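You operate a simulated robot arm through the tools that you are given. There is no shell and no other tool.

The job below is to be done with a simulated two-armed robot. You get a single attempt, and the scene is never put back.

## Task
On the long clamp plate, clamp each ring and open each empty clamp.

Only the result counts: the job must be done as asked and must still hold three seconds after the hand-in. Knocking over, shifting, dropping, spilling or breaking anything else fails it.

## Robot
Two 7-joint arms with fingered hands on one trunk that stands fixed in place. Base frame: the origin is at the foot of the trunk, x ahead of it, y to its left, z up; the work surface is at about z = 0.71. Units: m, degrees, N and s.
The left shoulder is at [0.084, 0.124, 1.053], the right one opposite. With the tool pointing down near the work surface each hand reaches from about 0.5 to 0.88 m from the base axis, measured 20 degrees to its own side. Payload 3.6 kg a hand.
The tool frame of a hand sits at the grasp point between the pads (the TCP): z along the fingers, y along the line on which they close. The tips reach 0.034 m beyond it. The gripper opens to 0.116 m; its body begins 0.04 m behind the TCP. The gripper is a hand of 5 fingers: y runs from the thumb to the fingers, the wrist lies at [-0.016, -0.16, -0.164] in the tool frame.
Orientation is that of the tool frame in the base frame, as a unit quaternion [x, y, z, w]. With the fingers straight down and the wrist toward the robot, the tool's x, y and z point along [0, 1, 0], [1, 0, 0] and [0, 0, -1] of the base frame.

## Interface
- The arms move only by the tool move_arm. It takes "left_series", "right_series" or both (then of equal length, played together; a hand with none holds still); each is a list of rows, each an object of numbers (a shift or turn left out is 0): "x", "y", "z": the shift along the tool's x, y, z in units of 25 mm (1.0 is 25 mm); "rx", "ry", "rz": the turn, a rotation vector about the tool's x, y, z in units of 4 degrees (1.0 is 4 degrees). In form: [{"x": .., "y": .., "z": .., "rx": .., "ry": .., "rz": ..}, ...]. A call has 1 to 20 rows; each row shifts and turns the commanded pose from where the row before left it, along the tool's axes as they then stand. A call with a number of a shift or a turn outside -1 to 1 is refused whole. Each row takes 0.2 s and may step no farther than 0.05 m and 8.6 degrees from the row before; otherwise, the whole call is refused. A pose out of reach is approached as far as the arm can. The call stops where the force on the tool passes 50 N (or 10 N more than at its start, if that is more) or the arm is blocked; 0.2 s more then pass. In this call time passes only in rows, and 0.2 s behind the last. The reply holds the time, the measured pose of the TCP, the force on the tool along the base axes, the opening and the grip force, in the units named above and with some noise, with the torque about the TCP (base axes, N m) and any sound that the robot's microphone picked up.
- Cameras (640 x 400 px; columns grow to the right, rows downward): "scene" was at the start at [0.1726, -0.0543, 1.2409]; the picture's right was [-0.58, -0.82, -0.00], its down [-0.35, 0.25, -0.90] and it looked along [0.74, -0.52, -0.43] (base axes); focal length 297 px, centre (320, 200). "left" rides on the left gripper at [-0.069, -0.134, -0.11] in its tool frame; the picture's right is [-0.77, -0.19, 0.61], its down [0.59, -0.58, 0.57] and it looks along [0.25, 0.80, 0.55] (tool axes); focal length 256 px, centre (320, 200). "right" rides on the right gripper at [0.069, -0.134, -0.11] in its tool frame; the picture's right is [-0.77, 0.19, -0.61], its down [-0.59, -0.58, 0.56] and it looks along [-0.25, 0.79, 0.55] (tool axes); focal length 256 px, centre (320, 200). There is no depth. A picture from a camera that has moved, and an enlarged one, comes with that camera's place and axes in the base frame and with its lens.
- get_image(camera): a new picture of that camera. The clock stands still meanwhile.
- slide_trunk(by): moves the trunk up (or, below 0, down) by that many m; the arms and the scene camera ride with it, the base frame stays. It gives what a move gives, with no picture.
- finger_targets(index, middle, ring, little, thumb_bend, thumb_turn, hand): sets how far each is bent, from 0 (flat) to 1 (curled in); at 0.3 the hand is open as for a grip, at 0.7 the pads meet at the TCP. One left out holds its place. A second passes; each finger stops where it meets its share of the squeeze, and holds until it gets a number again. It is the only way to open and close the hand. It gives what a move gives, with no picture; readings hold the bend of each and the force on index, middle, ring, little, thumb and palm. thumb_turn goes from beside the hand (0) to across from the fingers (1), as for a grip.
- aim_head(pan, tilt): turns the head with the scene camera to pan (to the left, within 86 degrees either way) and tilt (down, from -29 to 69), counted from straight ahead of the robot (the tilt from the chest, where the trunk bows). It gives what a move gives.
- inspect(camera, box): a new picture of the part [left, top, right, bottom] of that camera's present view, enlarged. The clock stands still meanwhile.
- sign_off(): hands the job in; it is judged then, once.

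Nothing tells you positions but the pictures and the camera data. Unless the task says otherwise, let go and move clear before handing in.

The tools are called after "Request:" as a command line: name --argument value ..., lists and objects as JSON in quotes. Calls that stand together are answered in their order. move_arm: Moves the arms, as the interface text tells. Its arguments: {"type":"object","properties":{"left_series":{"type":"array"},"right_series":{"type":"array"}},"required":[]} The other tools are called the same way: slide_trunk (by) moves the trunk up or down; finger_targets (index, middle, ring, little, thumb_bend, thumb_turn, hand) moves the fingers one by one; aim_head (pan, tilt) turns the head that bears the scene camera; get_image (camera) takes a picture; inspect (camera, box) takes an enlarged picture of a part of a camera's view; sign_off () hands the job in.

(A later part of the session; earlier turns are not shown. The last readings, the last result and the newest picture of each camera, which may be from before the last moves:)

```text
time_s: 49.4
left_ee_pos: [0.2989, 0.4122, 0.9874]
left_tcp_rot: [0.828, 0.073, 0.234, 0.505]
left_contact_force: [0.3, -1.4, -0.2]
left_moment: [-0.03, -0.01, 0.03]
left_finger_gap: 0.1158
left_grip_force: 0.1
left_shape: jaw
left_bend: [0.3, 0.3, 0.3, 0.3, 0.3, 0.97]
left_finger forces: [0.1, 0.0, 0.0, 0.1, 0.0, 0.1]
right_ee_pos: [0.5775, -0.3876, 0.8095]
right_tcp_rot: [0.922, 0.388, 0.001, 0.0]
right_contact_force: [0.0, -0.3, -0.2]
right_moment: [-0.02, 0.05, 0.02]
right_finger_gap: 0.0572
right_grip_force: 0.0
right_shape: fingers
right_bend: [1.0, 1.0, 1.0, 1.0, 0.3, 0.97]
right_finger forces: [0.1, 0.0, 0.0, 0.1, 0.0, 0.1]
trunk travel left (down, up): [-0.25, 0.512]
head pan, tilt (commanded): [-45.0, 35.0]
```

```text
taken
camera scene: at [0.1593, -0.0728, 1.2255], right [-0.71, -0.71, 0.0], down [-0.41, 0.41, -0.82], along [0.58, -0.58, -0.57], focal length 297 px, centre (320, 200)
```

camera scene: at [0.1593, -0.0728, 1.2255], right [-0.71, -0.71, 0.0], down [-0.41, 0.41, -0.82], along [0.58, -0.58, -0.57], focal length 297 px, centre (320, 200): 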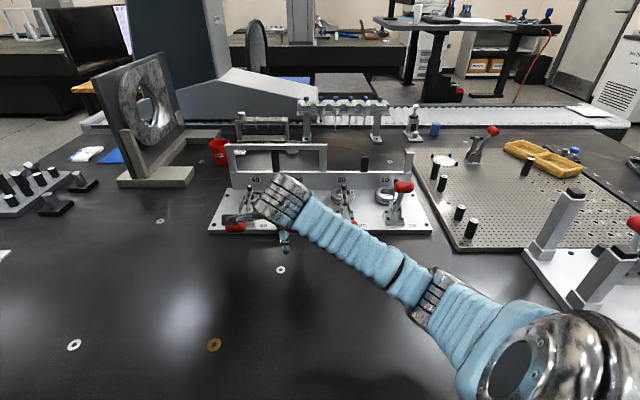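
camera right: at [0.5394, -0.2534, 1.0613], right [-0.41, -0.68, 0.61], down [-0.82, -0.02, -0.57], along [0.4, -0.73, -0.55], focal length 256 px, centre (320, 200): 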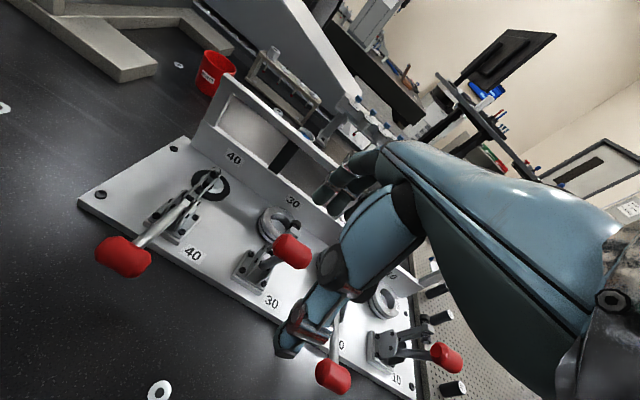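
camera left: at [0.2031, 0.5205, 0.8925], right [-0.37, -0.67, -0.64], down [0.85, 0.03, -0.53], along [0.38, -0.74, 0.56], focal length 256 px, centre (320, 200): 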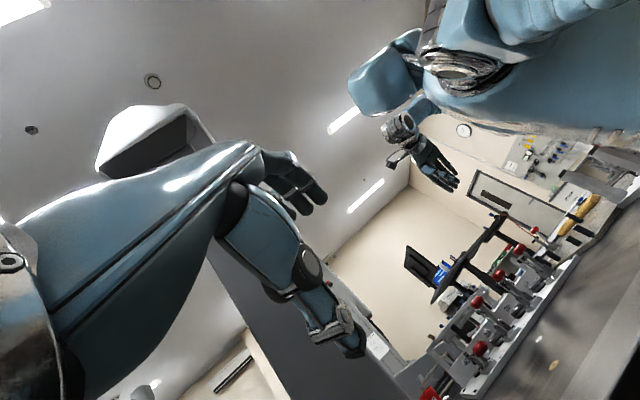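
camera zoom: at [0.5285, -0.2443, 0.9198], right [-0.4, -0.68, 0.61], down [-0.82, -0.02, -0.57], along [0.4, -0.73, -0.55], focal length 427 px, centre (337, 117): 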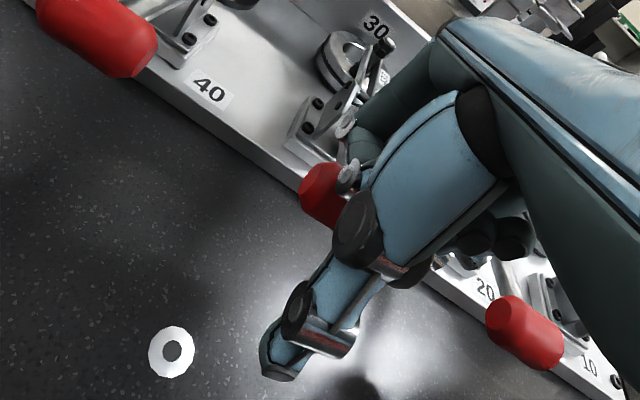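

It matches the stage seen at station 20. Now for the final press.

Request:
move_arm --right_series '[{"z": 0.3}, {"z": 0.3}, {"z": 0.3}]'

Request:
inspect --camera "right" --box '[200, 130, 420, 370]'

```text
time_s: 50.3
left_ee_pos: [0.2996, 0.4247, 0.9891]
left_tcp_rot: [0.827, 0.072, 0.235, 0.505]
left_contact_force: [0.7, 0.0, -0.3]
left_moment: [-0.02, 0.03, -0.05]
left_finger_gap: 0.1161
left_grip_force: 0.1
left_shape: jaw
left_bend: [0.3, 0.3, 0.3, 0.3, 0.3, 0.97]
left_finger forces: [0.1, 0.0, 0.1, 0.0, 0.0, 0.1]
right_ee_pos: [0.5823, -0.3787, 0.8009]
right_tcp_rot: [0.922, 0.387, 0.015, 0.013]
right_contact_force: [-0.1, -4.8, 23.7]
right_moment: [-0.33, 0.07, -0.02]
right_finger_gap: 0.0571
right_grip_force: 12.6
right_shape: fingers
right_bend: [1.0, 1.0, 1.0, 1.0, 0.3, 0.97]
right_finger forces: [0.0, 25.0, 0.1, 0.1, 0.1, 0.0]
trunk travel left (down, up): [-0.25, 0.512]
head pan, tilt (commanded): [-45.0, 35.0]
stopped in row 3 (right hand): the force on the tool passed its limit at 52 N (the readings are from after the stop); the commanded pose is now the measured one
```

```text
1.67 times, centred on (310, 250) of right
camera zoom: at [0.5297, -0.2344, 0.9081], right [-0.43, -0.67, 0.6], down [-0.8, -0.02, -0.6], along [0.41, -0.74, -0.53], focal length 427 px, centre (337, 117)
```

zoom: 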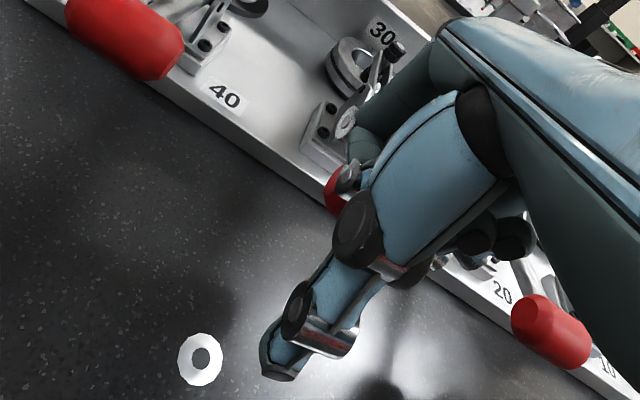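

Same signature as station 20. I'll lift off and verify clamp 30.

Request:
move_arm --right_series '[{"z": -0.4}, {"z": -0.6, "rx": 0.12, "ry": -0.06}, {"z": -0.8, "rx": 0.13, "ry": -0.06}, {"z": -0.8, "rx": 0.13, "ry": -0.06}, {"z": -0.8, "rx": 0.13, "ry": -0.06}]'

Request:
inspect --camera "right" --box '[240, 160, 360, 310]'

Request:
get_image --camera "scene"

```text
time_s: 51.5
left_ee_pos: [0.2997, 0.4238, 0.9886]
left_tcp_rot: [0.827, 0.073, 0.234, 0.505]
left_contact_force: [0.2, 0.0, 0.4]
left_moment: [-0.02, -0.02, 0.04]
left_finger_gap: 0.116
left_grip_force: 0.0
left_shape: jaw
left_bend: [0.3, 0.3, 0.3, 0.3, 0.3, 0.97]
left_finger forces: [0.0, 0.0, 0.1, 0.0, 0.0, 0.0]
right_ee_pos: [0.5792, -0.3798, 0.8816]
right_tcp_rot: [0.922, 0.388, -0.005, -0.006]
right_contact_force: [-0.1, -0.5, -0.2]
right_moment: [0.0, 0.01, 0.02]
right_finger_gap: 0.0578
right_grip_force: 0.1
right_shape: fingers
right_bend: [1.0, 1.0, 1.0, 1.0, 0.3, 0.97]
right_finger forces: [0.0, 0.1, 0.0, 0.0, 0.1, 0.0]
trunk travel left (down, up): [-0.25, 0.512]
head pan, tilt (commanded): [-45.0, 35.0]
```

```text
2.67 times, centred on (300, 235) of right
camera zoom: at [0.533, -0.2362, 0.9925], right [-0.39, -0.68, 0.61], down [-0.83, -0.02, -0.55], along [0.39, -0.73, -0.56], focal length 683 px, centre (373, 107)
```

zoom: 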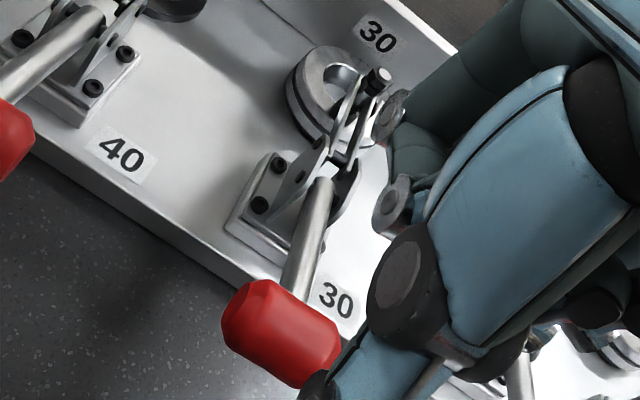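

```text
taken
camera scene: at [0.1594, -0.0727, 1.2256], right [-0.71, -0.71, 0.0], down [-0.41, 0.41, -0.82], along [0.58, -0.58, -0.57], focal length 297 px, centre (320, 200)
```

scene: 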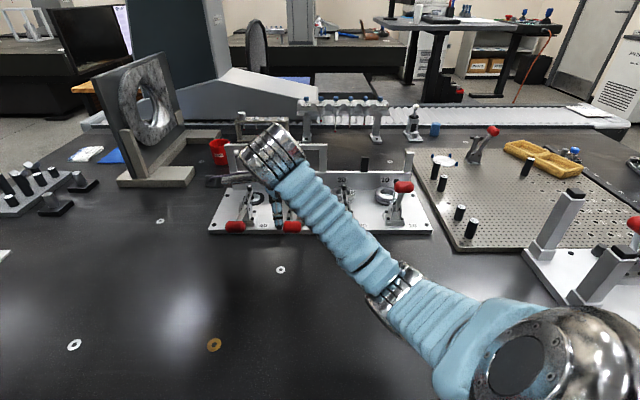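

Clamp 30 is closed on its ring. Now I'll rise and travel toward station 10, checking the elbow on the way.

Request:
move_arm --right_series '[{"z": -0.8, "rx": -0.07}, {"z": -0.9, "rx": -0.07}, {"z": -0.9, "rx": -0.07}, {"x": -0.6, "y": 0.06}, {"x": -0.8, "y": 0.06}, {"x": -0.8, "y": 0.06}, {"x": -0.8, "y": 0.06}, {"x": -0.8, "y": 0.06}]'

Request:
get_image --camera "scene"

```text
time_s: 53.3
left_ee_pos: [0.2993, 0.4233, 0.9892]
left_tcp_rot: [0.828, 0.072, 0.234, 0.505]
left_contact_force: [-0.8, -0.7, 0.5]
left_moment: [0.01, -0.01, -0.04]
left_finger_gap: 0.116
left_grip_force: 0.0
left_shape: jaw
left_bend: [0.3, 0.3, 0.3, 0.3, 0.3, 0.97]
left_finger forces: [0.0, 0.1, 0.1, 0.0, 0.0, 0.0]
right_ee_pos: [0.5193, -0.4526, 0.9462]
right_tcp_rot: [0.921, 0.389, -0.002, 0.003]
right_contact_force: [0.2, 0.3, -0.7]
right_moment: [-0.01, -0.02, 0.03]
right_finger_gap: 0.0579
right_grip_force: 0.0
right_shape: fingers
right_bend: [1.0, 1.0, 1.0, 1.0, 0.3, 0.97]
right_finger forces: [0.0, 0.1, 0.1, 0.1, 0.0, 0.1]
trunk travel left (down, up): [-0.25, 0.512]
head pan, tilt (commanded): [-45.0, 35.0]
```

```text
taken
camera scene: at [0.1593, -0.073, 1.2256], right [-0.71, -0.71, 0.0], down [-0.41, 0.41, -0.82], along [0.58, -0.58, -0.57], focal length 297 px, centre (320, 200)
```

scene: 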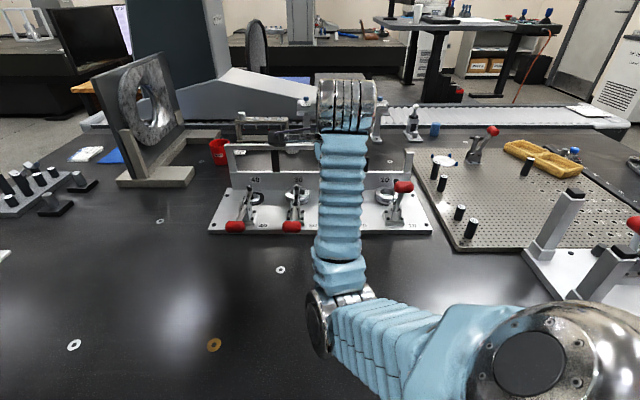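

The elbow has swung down and inward. I'll go on toward station 10 in smaller steps and watch for any reach warnings.

Request:
move_arm --right_series '[{"x": -0.5, "y": 0.04}, {"x": -0.5, "y": 0.04}, {"x": -0.5, "y": 0.04}, {"x": -0.5, "y": 0.04}]'

Request:
get_image --camera "scene"

```text
time_s: 54.3
left_ee_pos: [0.299, 0.4228, 0.9893]
left_tcp_rot: [0.828, 0.073, 0.235, 0.504]
left_contact_force: [0.4, 1.2, -0.1]
left_moment: [0.0, -0.03, -0.02]
left_finger_gap: 0.1159
left_grip_force: 0.1
left_shape: jaw
left_bend: [0.3, 0.3, 0.3, 0.3, 0.3, 0.97]
left_finger forces: [0.1, 0.0, 0.1, 0.0, 0.0, 0.0]
right_ee_pos: [0.4876, -0.4912, 0.945]
right_tcp_rot: [0.921, 0.389, -0.002, 0.002]
right_contact_force: [-0.5, -1.0, 0.3]
right_moment: [0.0, 0.01, -0.04]
right_finger_gap: 0.0572
right_grip_force: 0.0
right_shape: fingers
right_bend: [1.0, 1.0, 1.0, 1.0, 0.3, 0.97]
right_finger forces: [0.0, 0.0, 0.0, 0.0, 0.1, 0.1]
trunk travel left (down, up): [-0.25, 0.512]
head pan, tilt (commanded): [-45.0, 35.0]
```

```text
taken
camera scene: at [0.1594, -0.073, 1.2256], right [-0.71, -0.71, 0.0], down [-0.41, 0.41, -0.82], along [0.58, -0.58, -0.57], focal length 297 px, centre (320, 200)
```

scene: 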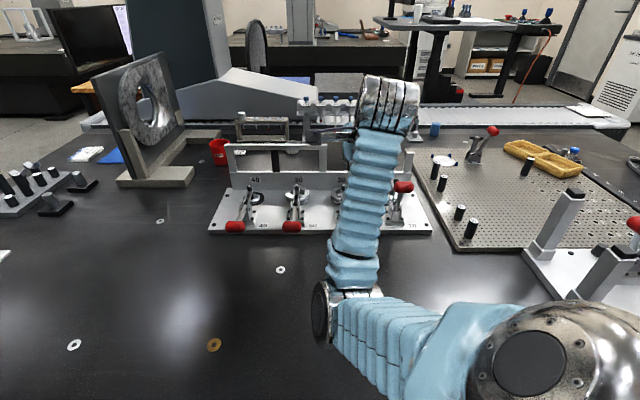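

The elbow is stable and there are no reach warnings. I'll continue.

Request:
move_arm --right_series '[{"x": -0.6, "y": 0.04}, {"x": -0.6, "y": 0.04}, {"x": -0.6, "y": 0.04}, {"x": -0.6, "y": 0.04}]'

Request:
get_image --camera "scene"

```text
time_s: 55.3
left_ee_pos: [0.2988, 0.4224, 0.988]
left_tcp_rot: [0.828, 0.073, 0.235, 0.505]
left_contact_force: [0.1, 0.2, -0.2]
left_moment: [-0.02, -0.03, -0.02]
left_finger_gap: 0.116
left_grip_force: 0.2
left_shape: jaw
left_bend: [0.3, 0.3, 0.3, 0.3, 0.3, 0.97]
left_finger forces: [0.0, 0.1, 0.0, 0.0, 0.1, 0.0]
right_ee_pos: [0.4484, -0.5361, 0.9462]
right_tcp_rot: [0.922, 0.388, -0.002, 0.001]
right_contact_force: [-0.5, -0.3, -0.2]
right_moment: [0.01, -0.05, -0.03]
right_finger_gap: 0.0577
right_grip_force: 0.1
right_shape: fingers
right_bend: [1.0, 1.0, 1.0, 1.0, 0.3, 0.97]
right_finger forces: [0.0, 0.0, 0.0, 0.0, 0.1, 0.0]
trunk travel left (down, up): [-0.25, 0.512]
head pan, tilt (commanded): [-45.0, 35.0]
```

```text
taken
camera scene: at [0.1593, -0.0731, 1.2256], right [-0.71, -0.71, 0.0], down [-0.41, 0.41, -0.82], along [0.58, -0.58, -0.57], focal length 297 px, centre (320, 200)
```

scene: 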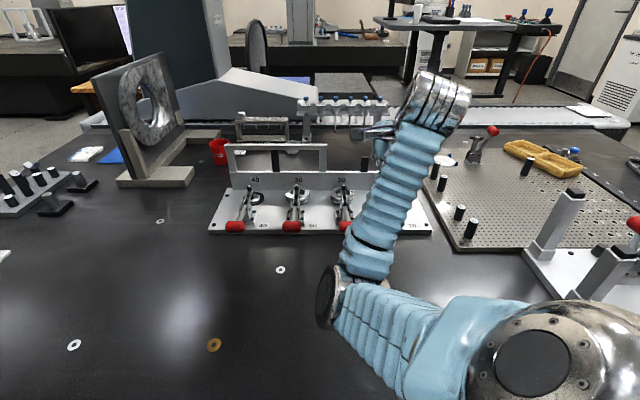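

Clamps 40, 30 and 20 now line up identically. A few more steps bring the hand over station 10.

Request:
move_arm --right_series '[{"x": -0.52, "y": 0.04}, {"x": -0.52, "y": 0.04}, {"x": -0.52, "y": 0.04}, {"x": -0.52, "y": 0.04}, {"x": -0.52, "y": 0.04}]'

Request:
get_image --camera "scene"

Request:
get_image --camera "right"

```text
time_s: 56.5
left_ee_pos: [0.2999, 0.4238, 0.9882]
left_tcp_rot: [0.827, 0.073, 0.235, 0.505]
left_contact_force: [0.2, -1.0, 0.5]
left_moment: [-0.01, -0.01, 0.02]
left_finger_gap: 0.1158
left_grip_force: 0.1
left_shape: jaw
left_bend: [0.3, 0.3, 0.3, 0.3, 0.3, 0.97]
left_finger forces: [0.1, 0.1, 0.1, 0.1, 0.1, 0.0]
right_ee_pos: [0.4057, -0.5863, 0.9472]
right_tcp_rot: [0.922, 0.388, -0.002, 0.002]
right_contact_force: [-0.2, 0.0, 0.0]
right_moment: [-0.03, -0.03, 0.01]
right_finger_gap: 0.0575
right_grip_force: 0.0
right_shape: fingers
right_bend: [1.0, 1.0, 1.0, 1.0, 0.3, 0.97]
right_finger forces: [0.1, 0.0, 0.0, 0.0, 0.1, 0.1]
trunk travel left (down, up): [-0.25, 0.512]
head pan, tilt (commanded): [-45.0, 35.0]
```

```text
taken
camera scene: at [0.1593, -0.0731, 1.2256], right [-0.71, -0.71, 0.0], down [-0.41, 0.41, -0.82], along [0.58, -0.58, -0.57], focal length 297 px, centre (320, 200)
```

scene: 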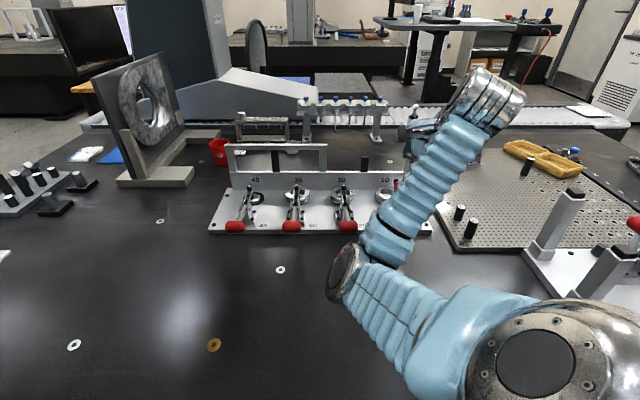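

```text
taken
camera right: at [0.3577, -0.4432, 1.0566], right [-0.4, -0.68, 0.62], down [-0.83, -0.02, -0.56], along [0.4, -0.73, -0.55], focal length 256 px, centre (320, 200)
```

right: 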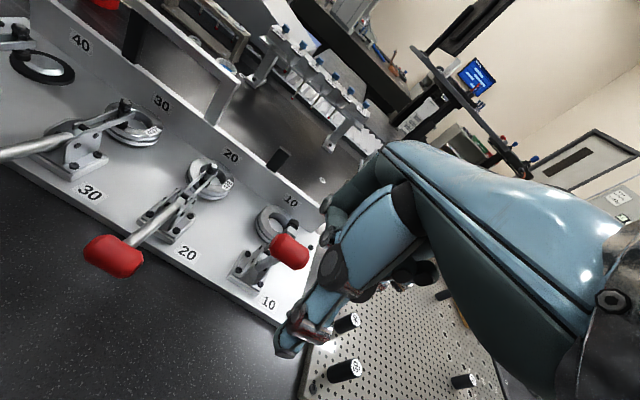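

The hand is over station 10. I'll open the fingers and lower them behind handle 10.

Request:
finger_targets --hand "right" --index 0.3 --middle 0.3 --ring 0.3 --little 0.3

Request:
move_arm --right_series '[{"y": 0.3, "z": 0.3}, {"y": 0.3, "z": 0.5}, {"y": 0.22, "z": 0.55}, {"z": 0.6}, {"z": 0.55}]'

Request:
inspect --camera "right" --box '[240, 130, 420, 310]'

Request:
get_image --camera "scene"

```text
time_s: 57.5
left_ee_pos: [0.2991, 0.4232, 0.9891]
left_tcp_rot: [0.828, 0.073, 0.235, 0.504]
left_contact_force: [-0.6, 0.0, 0.6]
left_moment: [0.02, 0.01, -0.04]
left_finger_gap: 0.1162
left_grip_force: 0.0
left_shape: jaw
left_bend: [0.3, 0.3, 0.3, 0.3, 0.3, 0.97]
left_finger forces: [0.1, 0.1, 0.1, 0.0, 0.1, 0.1]
right_ee_pos: [0.407, -0.5865, 0.9463]
right_tcp_rot: [0.922, 0.388, -0.003, 0.002]
right_contact_force: [-0.3, 0.1, -0.1]
right_moment: [0.02, 0.02, 0.01]
right_finger_gap: 0.1177
right_grip_force: 0.1
right_shape: fingers
right_bend: [0.3, 0.3, 0.3, 0.3, 0.3, 0.97]
right_finger forces: [0.0, 0.0, 0.1, 0.1, 0.0, 0.1]
trunk travel left (down, up): [-0.25, 0.512]
head pan, tilt (commanded): [-45.0, 35.0]
```

```text
time_s: 58.7
left_ee_pos: [0.2993, 0.4233, 0.9877]
left_tcp_rot: [0.827, 0.074, 0.235, 0.505]
left_contact_force: [-0.6, -0.1, 0.2]
left_moment: [0.01, 0.0, 0.03]
left_finger_gap: 0.1162
left_grip_force: 0.0
left_shape: jaw
left_bend: [0.3, 0.3, 0.3, 0.3, 0.3, 0.97]
left_finger forces: [0.1, 0.0, 0.0, 0.1, 0.1, 0.0]
right_ee_pos: [0.4212, -0.6022, 0.8825]
right_tcp_rot: [0.922, 0.388, -0.001, 0.002]
right_contact_force: [0.9, 0.5, -0.4]
right_moment: [-0.01, 0.01, 0.03]
right_finger_gap: 0.1173
right_grip_force: 0.0
right_shape: fingers
right_bend: [0.3, 0.3, 0.3, 0.3, 0.3, 0.97]
right_finger forces: [0.0, 0.1, 0.0, 0.1, 0.1, 0.0]
trunk travel left (down, up): [-0.25, 0.512]
head pan, tilt (commanded): [-45.0, 35.0]
```

```text
2.22 times, centred on (330, 220) of right
camera zoom: at [0.3728, -0.4567, 0.9935], right [-0.4, -0.68, 0.61], down [-0.83, -0.02, -0.56], along [0.39, -0.73, -0.55], focal length 569 px, centre (298, 156)
```

zoom: 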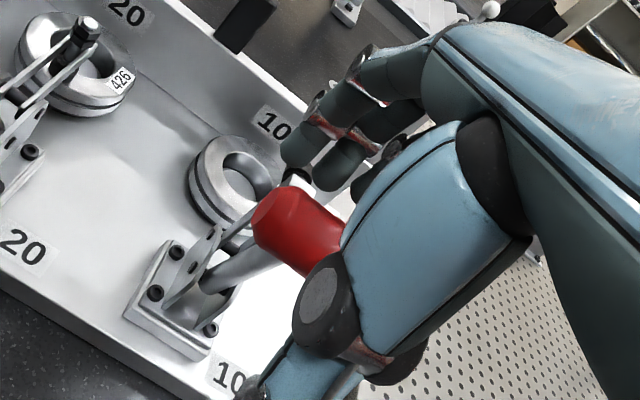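

```text
taken
camera scene: at [0.1594, -0.073, 1.2256], right [-0.71, -0.71, 0.0], down [-0.41, 0.41, -0.82], along [0.58, -0.58, -0.57], focal length 297 px, centre (320, 200)
```

scene: 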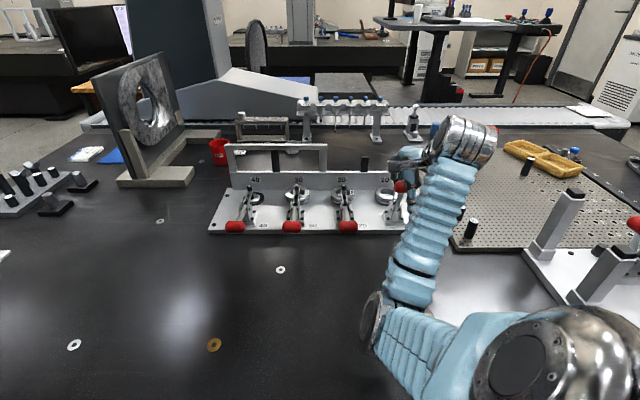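

The geometry matches the other two. I'll pull handle 10 over its arc.

Request:
move_arm --right_series '[{"y": -0.3}, {"y": -0.35}, {"y": -0.3}, {"y": -0.5, "z": 0.12}, {"y": -0.46, "z": 0.2}, {"y": -0.4, "z": 0.28}, {"y": -0.34, "z": 0.34}]'

Request:
inspect --camera "right" --box '[200, 130, 380, 310]'

Request:
get_image --camera "scene"

```text
time_s: 60.3
left_ee_pos: [0.2988, 0.4222, 0.9888]
left_tcp_rot: [0.828, 0.073, 0.235, 0.505]
left_contact_force: [0.2, -0.3, -0.2]
left_moment: [0.0, -0.01, 0.0]
left_finger_gap: 0.1162
left_grip_force: 0.1
left_shape: jaw
left_bend: [0.3, 0.3, 0.3, 0.3, 0.3, 0.97]
left_finger forces: [0.0, 0.0, 0.0, 0.0, 0.0, 0.1]
right_ee_pos: [0.3722, -0.5554, 0.8602]
right_tcp_rot: [0.922, 0.387, -0.001, 0.001]
right_contact_force: [0.5, -0.7, -0.7]
right_moment: [-0.01, -0.04, -0.01]
right_finger_gap: 0.1181
right_grip_force: 0.5
right_shape: fingers
right_bend: [0.3, 0.3, 0.3, 0.3, 0.3, 0.97]
right_finger forces: [0.1, 0.0, 0.0, 0.1, 0.0, 0.1]
trunk travel left (down, up): [-0.25, 0.512]
head pan, tilt (commanded): [-45.0, 35.0]
```

```text
2.22 times, centred on (290, 220) of right
camera zoom: at [0.3252, -0.4106, 0.9704], right [-0.4, -0.68, 0.61], down [-0.83, -0.02, -0.56], along [0.39, -0.73, -0.55], focal length 569 px, centre (387, 156)
```

zoom: 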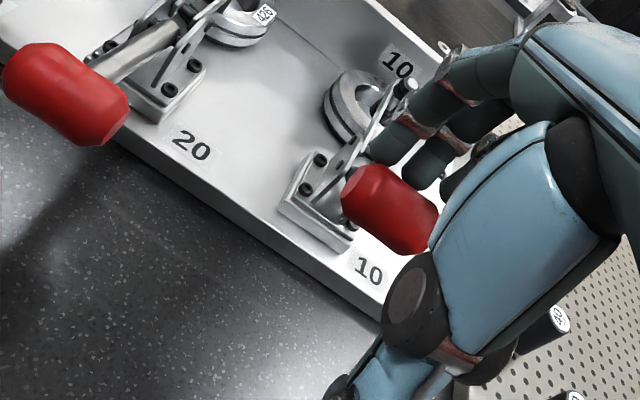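

```text
taken
camera scene: at [0.1593, -0.073, 1.2256], right [-0.71, -0.71, 0.0], down [-0.41, 0.41, -0.82], along [0.58, -0.58, -0.57], focal length 297 px, centre (320, 200)
```

scene: 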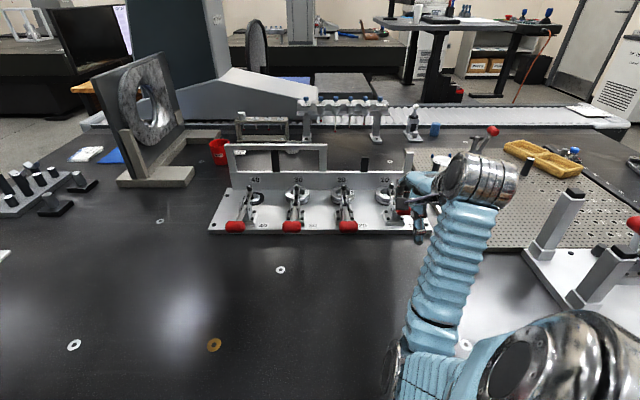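

Handle 10 is at about 40°. The elbow has become low near the table edge, so I'll lift off, make a fist, and raise the trunk 10 cm to give the elbow clearance for the final press.

Request:
move_arm --right_series '[{"z": -0.6}, {"z": -0.8}, {"z": -0.8}, {"y": -0.2}]'

Request:
finger_targets --hand "right" --index 1.0 --middle 1.0 --ring 1.0 --little 1.0

Request:
slide_trunk --by 0.1

Request:
get_image --camera "scene"

Request:
get_image --camera "right"

```text
time_s: 61.3
left_ee_pos: [0.2989, 0.4245, 0.9876]
left_tcp_rot: [0.828, 0.073, 0.234, 0.505]
left_contact_force: [-0.6, 0.0, 0.2]
left_moment: [-0.01, 0.0, 0.04]
left_finger_gap: 0.1161
left_grip_force: 0.0
left_shape: jaw
left_bend: [0.3, 0.3, 0.3, 0.3, 0.3, 0.97]
left_finger forces: [0.0, 0.1, 0.1, 0.1, 0.0, 0.1]
right_ee_pos: [0.3702, -0.5506, 0.9144]
right_tcp_rot: [0.921, 0.39, -0.003, 0.001]
right_contact_force: [-0.7, -0.4, 0.1]
right_moment: [-0.01, 0.0, -0.02]
right_finger_gap: 0.1178
right_grip_force: 0.1
right_shape: fingers
right_bend: [0.3, 0.3, 0.3, 0.3, 0.3, 0.97]
right_finger forces: [0.1, 0.0, 0.1, 0.0, 0.1, 0.1]
trunk travel left (down, up): [-0.25, 0.512]
head pan, tilt (commanded): [-45.0, 35.0]
```

```text
time_s: 62.3
left_ee_pos: [0.3, 0.4233, 0.9884]
left_tcp_rot: [0.827, 0.073, 0.235, 0.505]
left_contact_force: [0.3, 0.4, -0.2]
left_moment: [0.02, -0.03, 0.0]
left_finger_gap: 0.1158
left_grip_force: 0.0
left_shape: jaw
left_bend: [0.3, 0.3, 0.3, 0.3, 0.3, 0.97]
left_finger forces: [0.0, 0.0, 0.1, 0.0, 0.0, 0.0]
right_ee_pos: [0.37, -0.5503, 0.9155]
right_tcp_rot: [0.922, 0.387, -0.002, 0.001]
right_contact_force: [0.1, 0.1, 0.1]
right_moment: [0.01, -0.02, 0.01]
right_finger_gap: 0.0569
right_grip_force: 0.1
right_shape: fingers
right_bend: [1.0, 1.0, 1.0, 1.0, 0.3, 0.97]
right_finger forces: [0.0, 0.0, 0.1, 0.0, 0.0, 0.0]
trunk travel left (down, up): [-0.25, 0.512]
head pan, tilt (commanded): [-45.0, 35.0]
```

```text
time_s: 63.7
left_ee_pos: [0.2989, 0.4234, 1.0886]
left_tcp_rot: [0.828, 0.073, 0.233, 0.505]
left_contact_force: [0.3, 0.2, 0.2]
left_moment: [0.02, 0.02, -0.06]
left_finger_gap: 0.1159
left_grip_force: 0.0
left_shape: jaw
left_bend: [0.3, 0.3, 0.3, 0.3, 0.3, 0.97]
left_finger forces: [0.0, 0.0, 0.1, 0.0, 0.0, 0.0]
right_ee_pos: [0.3703, -0.5508, 1.0159]
right_tcp_rot: [0.922, 0.387, -0.002, 0.002]
right_contact_force: [0.1, -0.4, 0.8]
right_moment: [-0.03, 0.0, 0.0]
right_finger_gap: 0.0574
right_grip_force: 0.0
right_shape: fingers
right_bend: [1.0, 1.0, 1.0, 1.0, 0.3, 0.97]
right_finger forces: [0.0, 0.0, 0.1, 0.1, 0.0, 0.1]
trunk travel left (down, up): [-0.35, 0.412]
head pan, tilt (commanded): [-45.0, 35.0]
```

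```text
taken
camera scene: at [0.1203, -0.073, 1.328], right [-0.71, -0.71, 0.0], down [-0.41, 0.41, -0.82], along [0.58, -0.58, -0.57], focal length 297 px, centre (320, 200)
```

scene: 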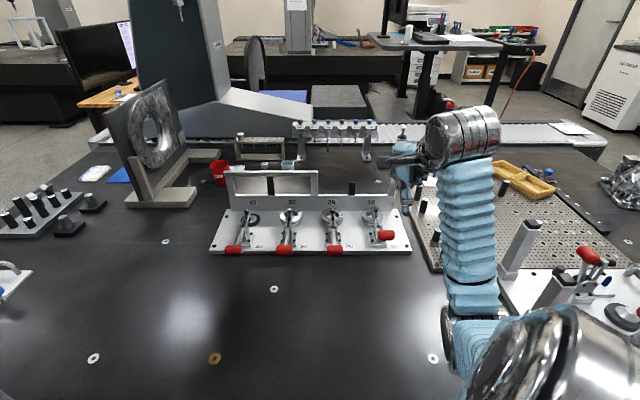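

```text
taken
camera right: at [0.3222, -0.4073, 1.1251], right [-0.4, -0.68, 0.62], down [-0.83, -0.02, -0.56], along [0.39, -0.73, -0.55], focal length 256 px, centre (320, 200)
```

right: 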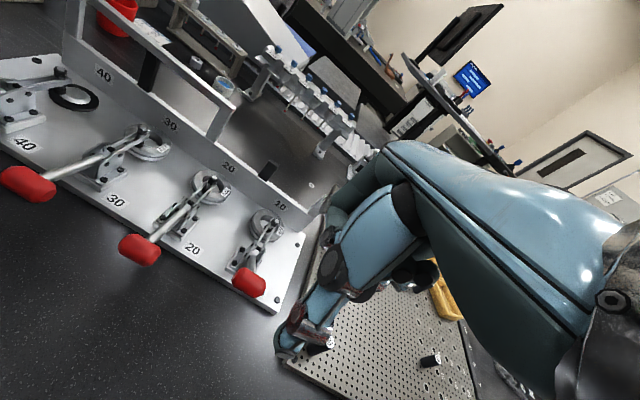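

The trunk is up 10 cm. I'll lower the fist to just above handle 10 and check the elbow.

Request:
move_arm --right_series '[{"y": 0.2, "z": 0.6}, {"y": 0.2, "z": 0.8}, {"y": 0.2, "z": 0.8}, {"y": 0.2, "z": 0.8}, {"y": 0.2, "z": 0.8}, {"y": 0.2, "z": 0.8}, {"y": 0.2, "z": 0.8}, {"y": 0.2, "z": 0.7}]'

Request:
get_image --camera "scene"

Request:
inspect --camera "right" --box '[200, 130, 420, 370]'

```text
time_s: 65.5
left_ee_pos: [0.2996, 0.4226, 1.0878]
left_tcp_rot: [0.827, 0.073, 0.235, 0.505]
left_contact_force: [-0.2, -0.1, -0.8]
left_moment: [0.03, -0.03, -0.03]
left_finger_gap: 0.1159
left_grip_force: 0.0
left_shape: jaw
left_bend: [0.3, 0.3, 0.3, 0.3, 0.3, 0.97]
left_finger forces: [0.0, 0.0, 0.0, 0.1, 0.1, 0.0]
right_ee_pos: [0.3992, -0.5806, 0.8618]
right_tcp_rot: [0.922, 0.387, -0.002, 0.002]
right_contact_force: [-0.9, 0.6, 0.4]
right_moment: [0.04, -0.01, 0.0]
right_finger_gap: 0.0573
right_grip_force: 0.0
right_shape: fingers
right_bend: [1.0, 1.0, 1.0, 1.0, 0.3, 0.97]
right_finger forces: [0.0, 0.1, 0.1, 0.0, 0.1, 0.1]
trunk travel left (down, up): [-0.35, 0.412]
head pan, tilt (commanded): [-45.0, 35.0]
```

```text
taken
camera scene: at [0.1201, -0.0731, 1.3281], right [-0.71, -0.71, 0.0], down [-0.41, 0.41, -0.82], along [0.58, -0.58, -0.57], focal length 297 px, centre (320, 200)
```

scene: 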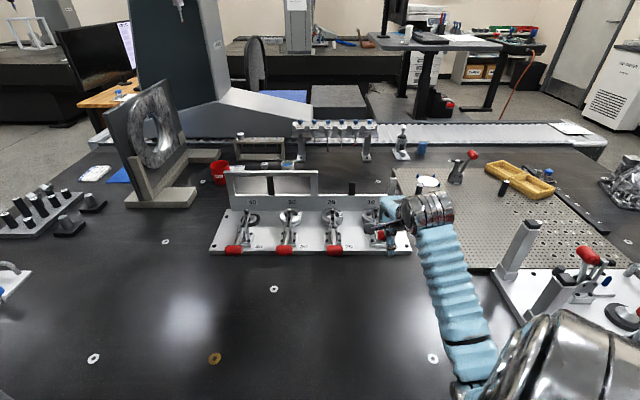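

```text
1.67 times, centred on (310, 250) of right
camera zoom: at [0.3505, -0.4359, 0.9722], right [-0.4, -0.68, 0.62], down [-0.83, -0.02, -0.56], along [0.39, -0.74, -0.55], focal length 427 px, centre (337, 117)
```

zoom: 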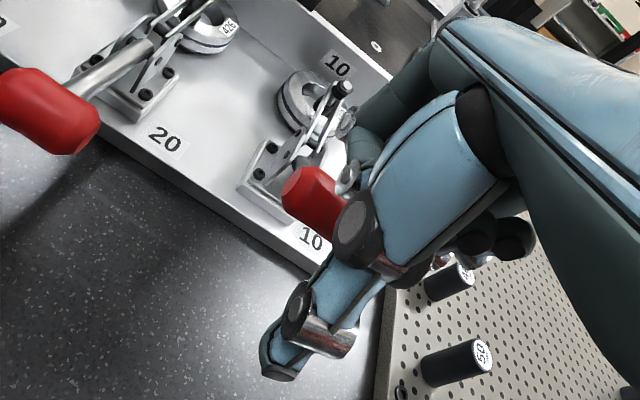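

The elbow now has plenty of clearance. I'll press handle 10 down.

Request:
move_arm --right_series '[{"z": 0.5}, {"y": -0.1, "z": 0.5}, {"y": -0.1, "z": 0.4}, {"y": -0.1, "z": 0.4}, {"y": -0.1, "z": 0.4}]'

Request:
inspect --camera "right" --box '[200, 130, 420, 370]'

```text
time_s: 66.7
left_ee_pos: [0.3001, 0.4229, 1.0889]
left_tcp_rot: [0.828, 0.073, 0.235, 0.505]
left_contact_force: [-0.4, -0.2, 0.7]
left_moment: [-0.01, 0.05, 0.0]
left_finger_gap: 0.1158
left_grip_force: 0.0
left_shape: jaw
left_bend: [0.3, 0.3, 0.3, 0.3, 0.3, 0.97]
left_finger forces: [0.1, 0.0, 0.1, 0.1, 0.0, 0.0]
right_ee_pos: [0.3908, -0.5723, 0.8088]
right_tcp_rot: [0.922, 0.387, -0.003, 0.001]
right_contact_force: [-0.2, 0.4, -0.3]
right_moment: [-0.02, 0.0, 0.01]
right_finger_gap: 0.0576
right_grip_force: 0.1
right_shape: fingers
right_bend: [1.0, 1.0, 1.0, 1.0, 0.3, 0.97]
right_finger forces: [0.1, 0.1, 0.0, 0.0, 0.1, 0.0]
trunk travel left (down, up): [-0.35, 0.412]
head pan, tilt (commanded): [-45.0, 35.0]
```

```text
1.67 times, centred on (310, 250) of right
camera zoom: at [0.3426, -0.429, 0.9173], right [-0.4, -0.68, 0.62], down [-0.83, -0.02, -0.56], along [0.39, -0.73, -0.55], focal length 427 px, centre (337, 117)
```

zoom: 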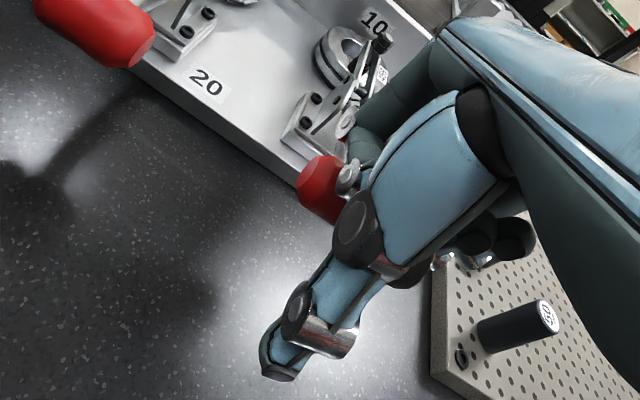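

Handle 10 is following down freely. Now the final press.

Request:
move_arm --right_series '[{"z": 0.3}, {"z": 0.3}, {"z": 0.3}]'

Request:
get_image --camera "scene"

```text
time_s: 67.6
left_ee_pos: [0.298, 0.4352, 1.088]
left_tcp_rot: [0.828, 0.073, 0.234, 0.504]
left_contact_force: [0.3, -0.1, 0.2]
left_moment: [0.01, -0.02, -0.01]
left_finger_gap: 0.1159
left_grip_force: 0.0
left_shape: jaw
left_bend: [0.3, 0.3, 0.3, 0.3, 0.3, 0.97]
left_finger forces: [0.0, 0.1, 0.0, 0.0, 0.0, 0.1]
right_ee_pos: [0.396, -0.5657, 0.7999]
right_tcp_rot: [0.921, 0.389, 0.004, 0.022]
right_contact_force: [-0.5, -5.9, 20.1]
right_moment: [-0.25, 0.0, 0.04]
right_finger_gap: 0.0576
right_grip_force: 10.7
right_shape: fingers
right_bend: [1.0, 1.0, 1.0, 1.0, 0.3, 0.97]
right_finger forces: [0.0, 21.7, 0.1, 0.0, 0.0, 0.0]
trunk travel left (down, up): [-0.35, 0.412]
head pan, tilt (commanded): [-45.0, 35.0]
stopped in row 3 (right hand): the force on the tool passed its limit at 52 N (the readings are from after the stop); the commanded pose is now the measured one
```

```text
taken
camera scene: at [0.1184, -0.0713, 1.3282], right [-0.71, -0.71, 0.0], down [-0.4, 0.4, -0.82], along [0.58, -0.58, -0.57], focal length 297 px, centre (320, 200)
```

scene: 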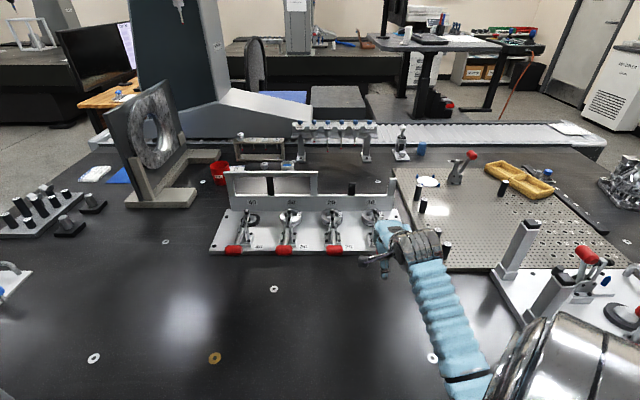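

Same signature again. I'll lift off and verify clamp 10.

Request:
move_arm --right_series '[{"z": -0.4}, {"z": -0.6, "rx": 0.15, "ry": 0.03}, {"z": -0.8, "rx": 0.15, "ry": 0.03}, {"z": -0.8, "rx": 0.15, "ry": 0.03}, {"z": -0.8, "rx": 0.15, "ry": 0.03}, {"z": -0.8}]'

Request:
inspect --camera "right" --box '[100, 100, 360, 320]'

Request:
inspect --camera "scene" --box '[200, 160, 420, 270]'

```text
time_s: 69.0
left_ee_pos: [0.2984, 0.4334, 1.0888]
left_tcp_rot: [0.827, 0.073, 0.235, 0.505]
left_contact_force: [-0.7, -0.7, -0.1]
left_moment: [0.02, 0.04, 0.0]
left_finger_gap: 0.116
left_grip_force: 0.2
left_shape: jaw
left_bend: [0.3, 0.3, 0.3, 0.3, 0.3, 0.97]
left_finger forces: [0.0, 0.1, 0.1, 0.1, 0.1, 0.0]
right_ee_pos: [0.3942, -0.5641, 0.8997]
right_tcp_rot: [0.921, 0.389, -0.001, -0.007]
right_contact_force: [0.3, -0.7, 0.2]
right_moment: [0.01, 0.01, -0.03]
right_finger_gap: 0.0577
right_grip_force: 0.0
right_shape: fingers
right_bend: [1.0, 1.0, 1.0, 1.0, 0.3, 0.97]
right_finger forces: [0.0, 0.1, 0.0, 0.0, 0.0, 0.1]
trunk travel left (down, up): [-0.35, 0.412]
head pan, tilt (commanded): [-45.0, 35.0]
```

```text
1.82 times, centred on (230, 210) of right
camera zoom: at [0.3466, -0.4226, 1.0132], right [-0.4, -0.69, 0.61], down [-0.83, -0.01, -0.56], along [0.39, -0.73, -0.57], focal length 465 px, centre (484, 182)
```

zoom: 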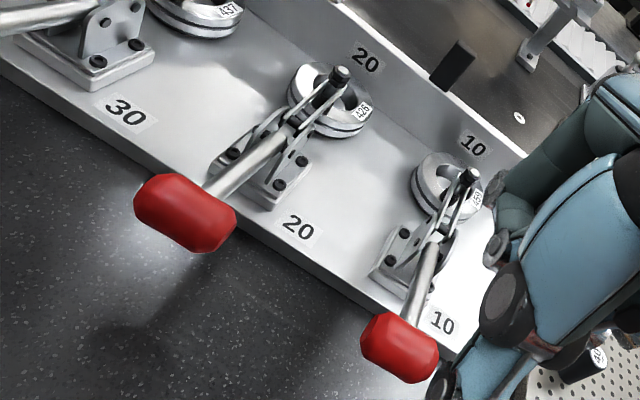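

```text
2.91 times, centred on (310, 215) of scene
camera zoom: at [0.1201, -0.073, 1.3281], right [-0.71, -0.71, 0.0], down [-0.41, 0.41, -0.82], along [0.58, -0.58, -0.57], focal length 865 px, centre (349, 156)
```

zoom: 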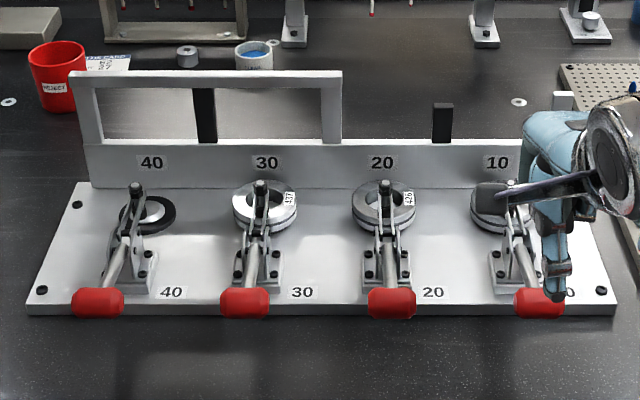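

All three ring clamps (30, 20, 10) are down in the same position as 40, each over its ring. Next I need to open the empty clamp 40. I'll travel high over the low handles toward station 40, checking the arm posture halfway.

Request:
move_arm --right_series '[{"z": -0.6, "rx": -0.1}, {"z": -0.6, "x": 0.4, "rx": -0.1}, {"x": 0.7}, {"x": 0.8}, {"x": 0.8}, {"x": 0.8}, {"x": 0.8}, {"x": 0.8}, {"x": 0.8}]'

Request:
get_image --camera "scene"

```text
time_s: 71.0
left_ee_pos: [0.2991, 0.4345, 1.0884]
left_tcp_rot: [0.828, 0.072, 0.234, 0.504]
left_contact_force: [0.2, 0.4, -0.1]
left_moment: [-0.01, -0.01, -0.01]
left_finger_gap: 0.1158
left_grip_force: 0.0
left_shape: jaw
left_bend: [0.3, 0.3, 0.3, 0.3, 0.3, 0.97]
left_finger forces: [0.1, 0.0, 0.1, 0.0, 0.1, 0.1]
right_ee_pos: [0.4975, -0.4612, 0.9299]
right_tcp_rot: [0.922, 0.388, 0.001, 0.0]
right_contact_force: [0.6, -0.3, 0.0]
right_moment: [-0.01, 0.02, 0.02]
right_finger_gap: 0.0576
right_grip_force: 0.0
right_shape: fingers
right_bend: [1.0, 1.0, 1.0, 1.0, 0.3, 0.97]
right_finger forces: [0.1, 0.1, 0.0, 0.0, 0.0, 0.0]
trunk travel left (down, up): [-0.35, 0.412]
head pan, tilt (commanded): [-45.0, 35.0]
```

```text
taken
camera scene: at [0.1203, -0.0725, 1.3281], right [-0.71, -0.71, 0.0], down [-0.41, 0.4, -0.82], along [0.58, -0.58, -0.57], focal length 297 px, centre (320, 200)
```

scene: 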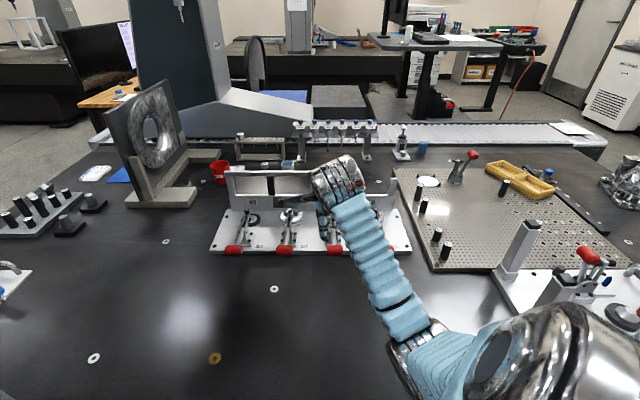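

The posture is good. I'll continue to station 40.

Request:
move_arm --right_series '[{"x": 0.7, "y": 0.03}, {"x": 0.8, "y": 0.03}, {"x": 0.8, "y": 0.03}, {"x": 0.8, "y": 0.03}, {"x": 0.8, "y": 0.03}, {"x": 0.8, "y": 0.03}]'

Request:
get_image --camera "scene"

```text
time_s: 72.4
left_ee_pos: [0.3, 0.4344, 1.0882]
left_tcp_rot: [0.827, 0.073, 0.234, 0.505]
left_contact_force: [0.4, 0.1, -0.6]
left_moment: [-0.01, -0.02, 0.0]
left_finger_gap: 0.116
left_grip_force: 0.2
left_shape: jaw
left_bend: [0.3, 0.3, 0.3, 0.3, 0.3, 0.97]
left_finger forces: [0.0, 0.0, 0.0, 0.1, 0.1, 0.0]
right_ee_pos: [0.5831, -0.3782, 0.9301]
right_tcp_rot: [0.921, 0.389, 0.001, -0.001]
right_contact_force: [-0.6, 1.1, -0.2]
right_moment: [-0.04, -0.01, -0.01]
right_finger_gap: 0.0576
right_grip_force: 0.1
right_shape: fingers
right_bend: [1.0, 1.0, 1.0, 1.0, 0.3, 0.97]
right_finger forces: [0.0, 0.1, 0.1, 0.1, 0.0, 0.0]
trunk travel left (down, up): [-0.35, 0.412]
head pan, tilt (commanded): [-45.0, 35.0]
```

```text
taken
camera scene: at [0.1204, -0.0723, 1.3281], right [-0.71, -0.71, 0.0], down [-0.41, 0.4, -0.82], along [0.58, -0.58, -0.57], focal length 297 px, centre (320, 200)
```

scene: 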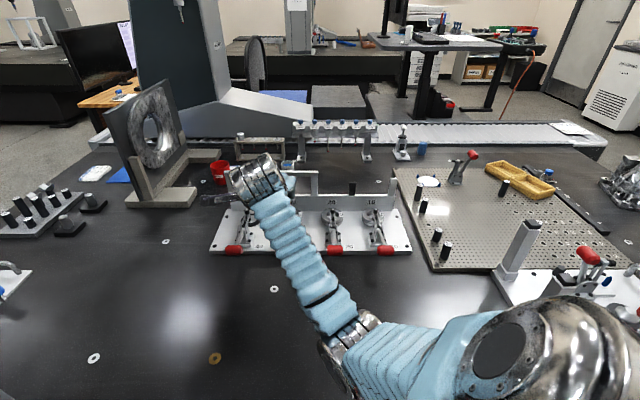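

Still smooth. These last steps bring the hand above handle 40.

Request:
move_arm --right_series '[{"x": 0.7, "y": 0.04}, {"x": 0.8, "y": 0.04}, {"x": 0.8, "y": 0.04}, {"x": 0.8, "y": 0.04}, {"x": 0.8, "y": 0.04}, {"x": 0.7, "y": 0.04}]'

Request:
get_image --camera "scene"

Request:
get_image --camera "right"

```text
time_s: 73.8
left_ee_pos: [0.2995, 0.4351, 1.0877]
left_tcp_rot: [0.828, 0.073, 0.235, 0.504]
left_contact_force: [0.0, 0.1, -0.1]
left_moment: [-0.04, -0.01, 0.01]
left_finger_gap: 0.1159
left_grip_force: 0.0
left_shape: jaw
left_bend: [0.3, 0.3, 0.3, 0.3, 0.3, 0.97]
left_finger forces: [0.1, 0.0, 0.0, 0.0, 0.0, 0.0]
right_ee_pos: [0.667, -0.3007, 0.9294]
right_tcp_rot: [0.921, 0.389, 0.0, 0.0]
right_contact_force: [-0.8, 0.1, 0.6]
right_moment: [0.02, 0.0, -0.01]
right_finger_gap: 0.0575
right_grip_force: 0.0
right_shape: fingers
right_bend: [1.0, 1.0, 1.0, 1.0, 0.3, 0.97]
right_finger forces: [0.1, 0.0, 0.0, 0.1, 0.0, 0.1]
trunk travel left (down, up): [-0.35, 0.412]
head pan, tilt (commanded): [-45.0, 35.0]
```

```text
taken
camera scene: at [0.1205, -0.0722, 1.3281], right [-0.71, -0.71, 0.0], down [-0.41, 0.4, -0.82], along [0.58, -0.58, -0.57], focal length 297 px, centre (320, 200)
```

scene: 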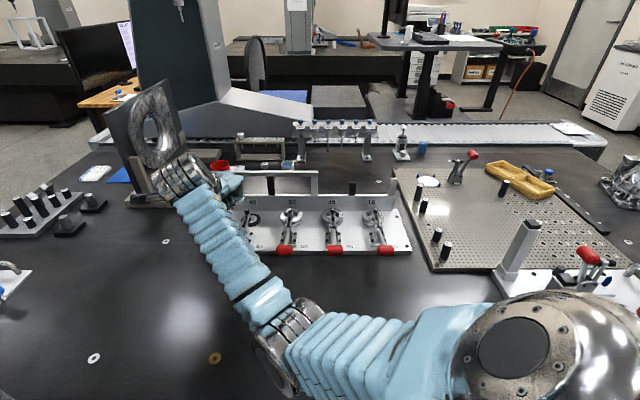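

```text
taken
camera right: at [0.6191, -0.1572, 1.0411], right [-0.4, -0.68, 0.61], down [-0.82, -0.02, -0.57], along [0.4, -0.73, -0.55], focal length 256 px, centre (320, 200)
```

right: 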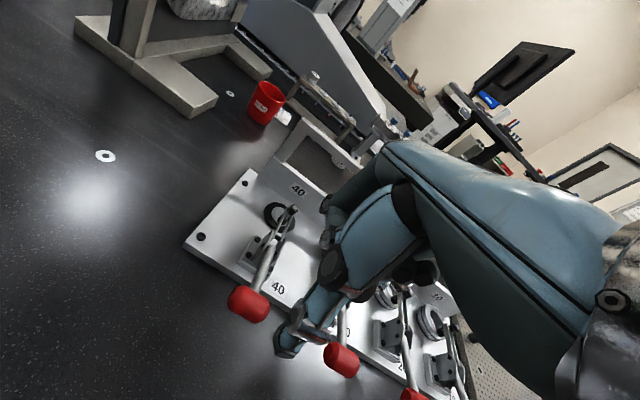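

Handle 40 sits right below the hand. To lift it I'll straddle its rod with the index and ring fingers, keeping middle and little curled. First I'll shape the hand and pitch it forward 20° so those fingers can reach under the handle.

Request:
finger_targets --hand "right" --index 0.3 --ring 0.3 --middle 1.0 --little 1.0

Request:
move_arm --right_series '[{"rx": 0.5}, {"rx": 0.5}, {"rx": 0.5}, {"rx": 0.5}, {"rx": 0.5}, {"rx": 0.5}, {"rx": 0.5}, {"rx": 0.5}, {"rx": 0.5}, {"rx": 0.5}]'

Request:
get_image --camera "right"

Request:
get_image --camera "scene"

```text
time_s: 74.8
left_ee_pos: [0.2993, 0.4342, 1.0886]
left_tcp_rot: [0.827, 0.074, 0.235, 0.504]
left_contact_force: [0.3, 1.2, 0.0]
left_moment: [0.03, -0.01, 0.03]
left_finger_gap: 0.1159
left_grip_force: 0.1
left_shape: jaw
left_bend: [0.3, 0.3, 0.3, 0.3, 0.3, 0.97]
left_finger forces: [0.0, 0.0, 0.0, 0.1, 0.0, 0.0]
right_ee_pos: [0.6666, -0.3005, 0.9311]
right_tcp_rot: [0.922, 0.388, 0.001, -0.001]
right_contact_force: [0.4, -0.8, -0.6]
right_moment: [-0.01, 0.02, -0.01]
right_finger_gap: 0.1176
right_grip_force: 0.1
right_shape: fingers
right_bend: [0.3, 1.0, 0.3, 1.0, 0.3, 0.97]
right_finger forces: [0.1, 0.1, 0.1, 0.1, 0.0, 0.1]
trunk travel left (down, up): [-0.35, 0.412]
head pan, tilt (commanded): [-45.0, 35.0]
```

```text
time_s: 77.0
left_ee_pos: [0.2983, 0.4344, 1.089]
left_tcp_rot: [0.828, 0.073, 0.235, 0.504]
left_contact_force: [-0.6, 0.3, 0.9]
left_moment: [0.03, -0.01, 0.0]
left_finger_gap: 0.1158
left_grip_force: 0.0
left_shape: jaw
left_bend: [0.3, 0.3, 0.3, 0.3, 0.3, 0.97]
left_finger forces: [0.0, 0.0, 0.0, 0.1, 0.0, 0.0]
right_ee_pos: [0.6669, -0.3011, 0.9292]
right_tcp_rot: [0.907, 0.383, -0.067, -0.162]
right_contact_force: [-0.1, 0.8, -0.7]
right_moment: [-0.01, -0.03, 0.01]
right_finger_gap: 0.1176
right_grip_force: 0.1
right_shape: fingers
right_bend: [0.3, 1.0, 0.3, 1.0, 0.3, 0.97]
right_finger forces: [0.0, 0.1, 0.1, 0.0, 0.1, 0.0]
trunk travel left (down, up): [-0.35, 0.412]
head pan, tilt (commanded): [-45.0, 35.0]
```

```text
taken
camera right: at [0.6516, -0.1898, 1.0806], right [-0.26, -0.82, 0.51], down [-0.94, 0.09, -0.33], along [0.23, -0.57, -0.79], focal length 256 px, centre (320, 200)
```

right: 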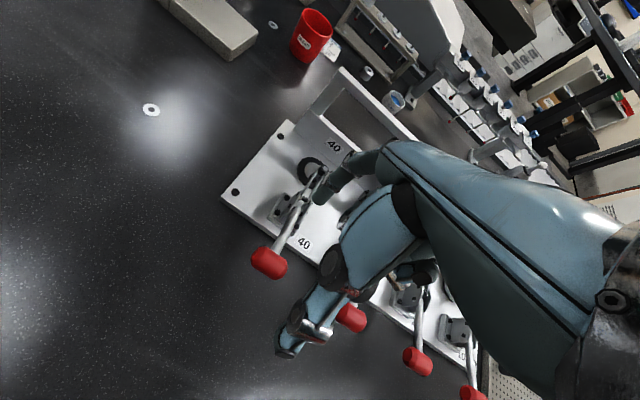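

```text
taken
camera scene: at [0.1203, -0.0727, 1.3281], right [-0.71, -0.71, 0.0], down [-0.41, 0.41, -0.82], along [0.58, -0.58, -0.57], focal length 297 px, centre (320, 200)
```

scene: 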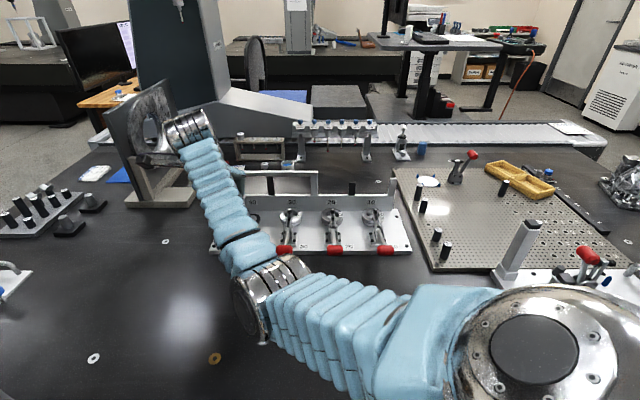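

The pitch went through without trouble. I'll zoom in to see how the index finger lines up with the handle and rod.

Request:
inspect --camera "right" --box '[230, 120, 440, 360]'

Request:
inspect --camera "scene" --box '[140, 100, 330, 270]'

```text
1.67 times, centred on (335, 240) of right
camera zoom: at [0.6516, -0.1898, 1.0806], right [-0.26, -0.82, 0.51], down [-0.94, 0.09, -0.33], along [0.23, -0.57, -0.79], focal length 427 px, centre (295, 133)
```

zoom: 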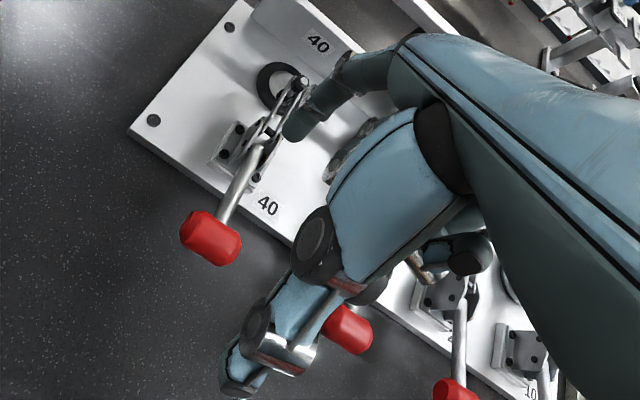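

```text
2.35 times, centred on (235, 185) of scene
camera zoom: at [0.1203, -0.0727, 1.3281], right [-0.71, -0.71, 0.0], down [-0.41, 0.41, -0.82], along [0.58, -0.58, -0.57], focal length 699 px, centre (520, 235)
```

zoom: 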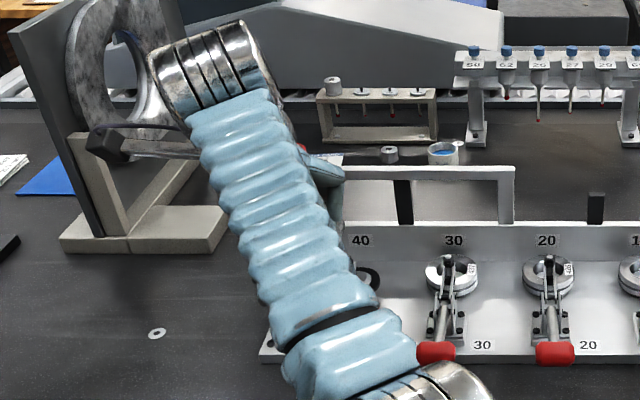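

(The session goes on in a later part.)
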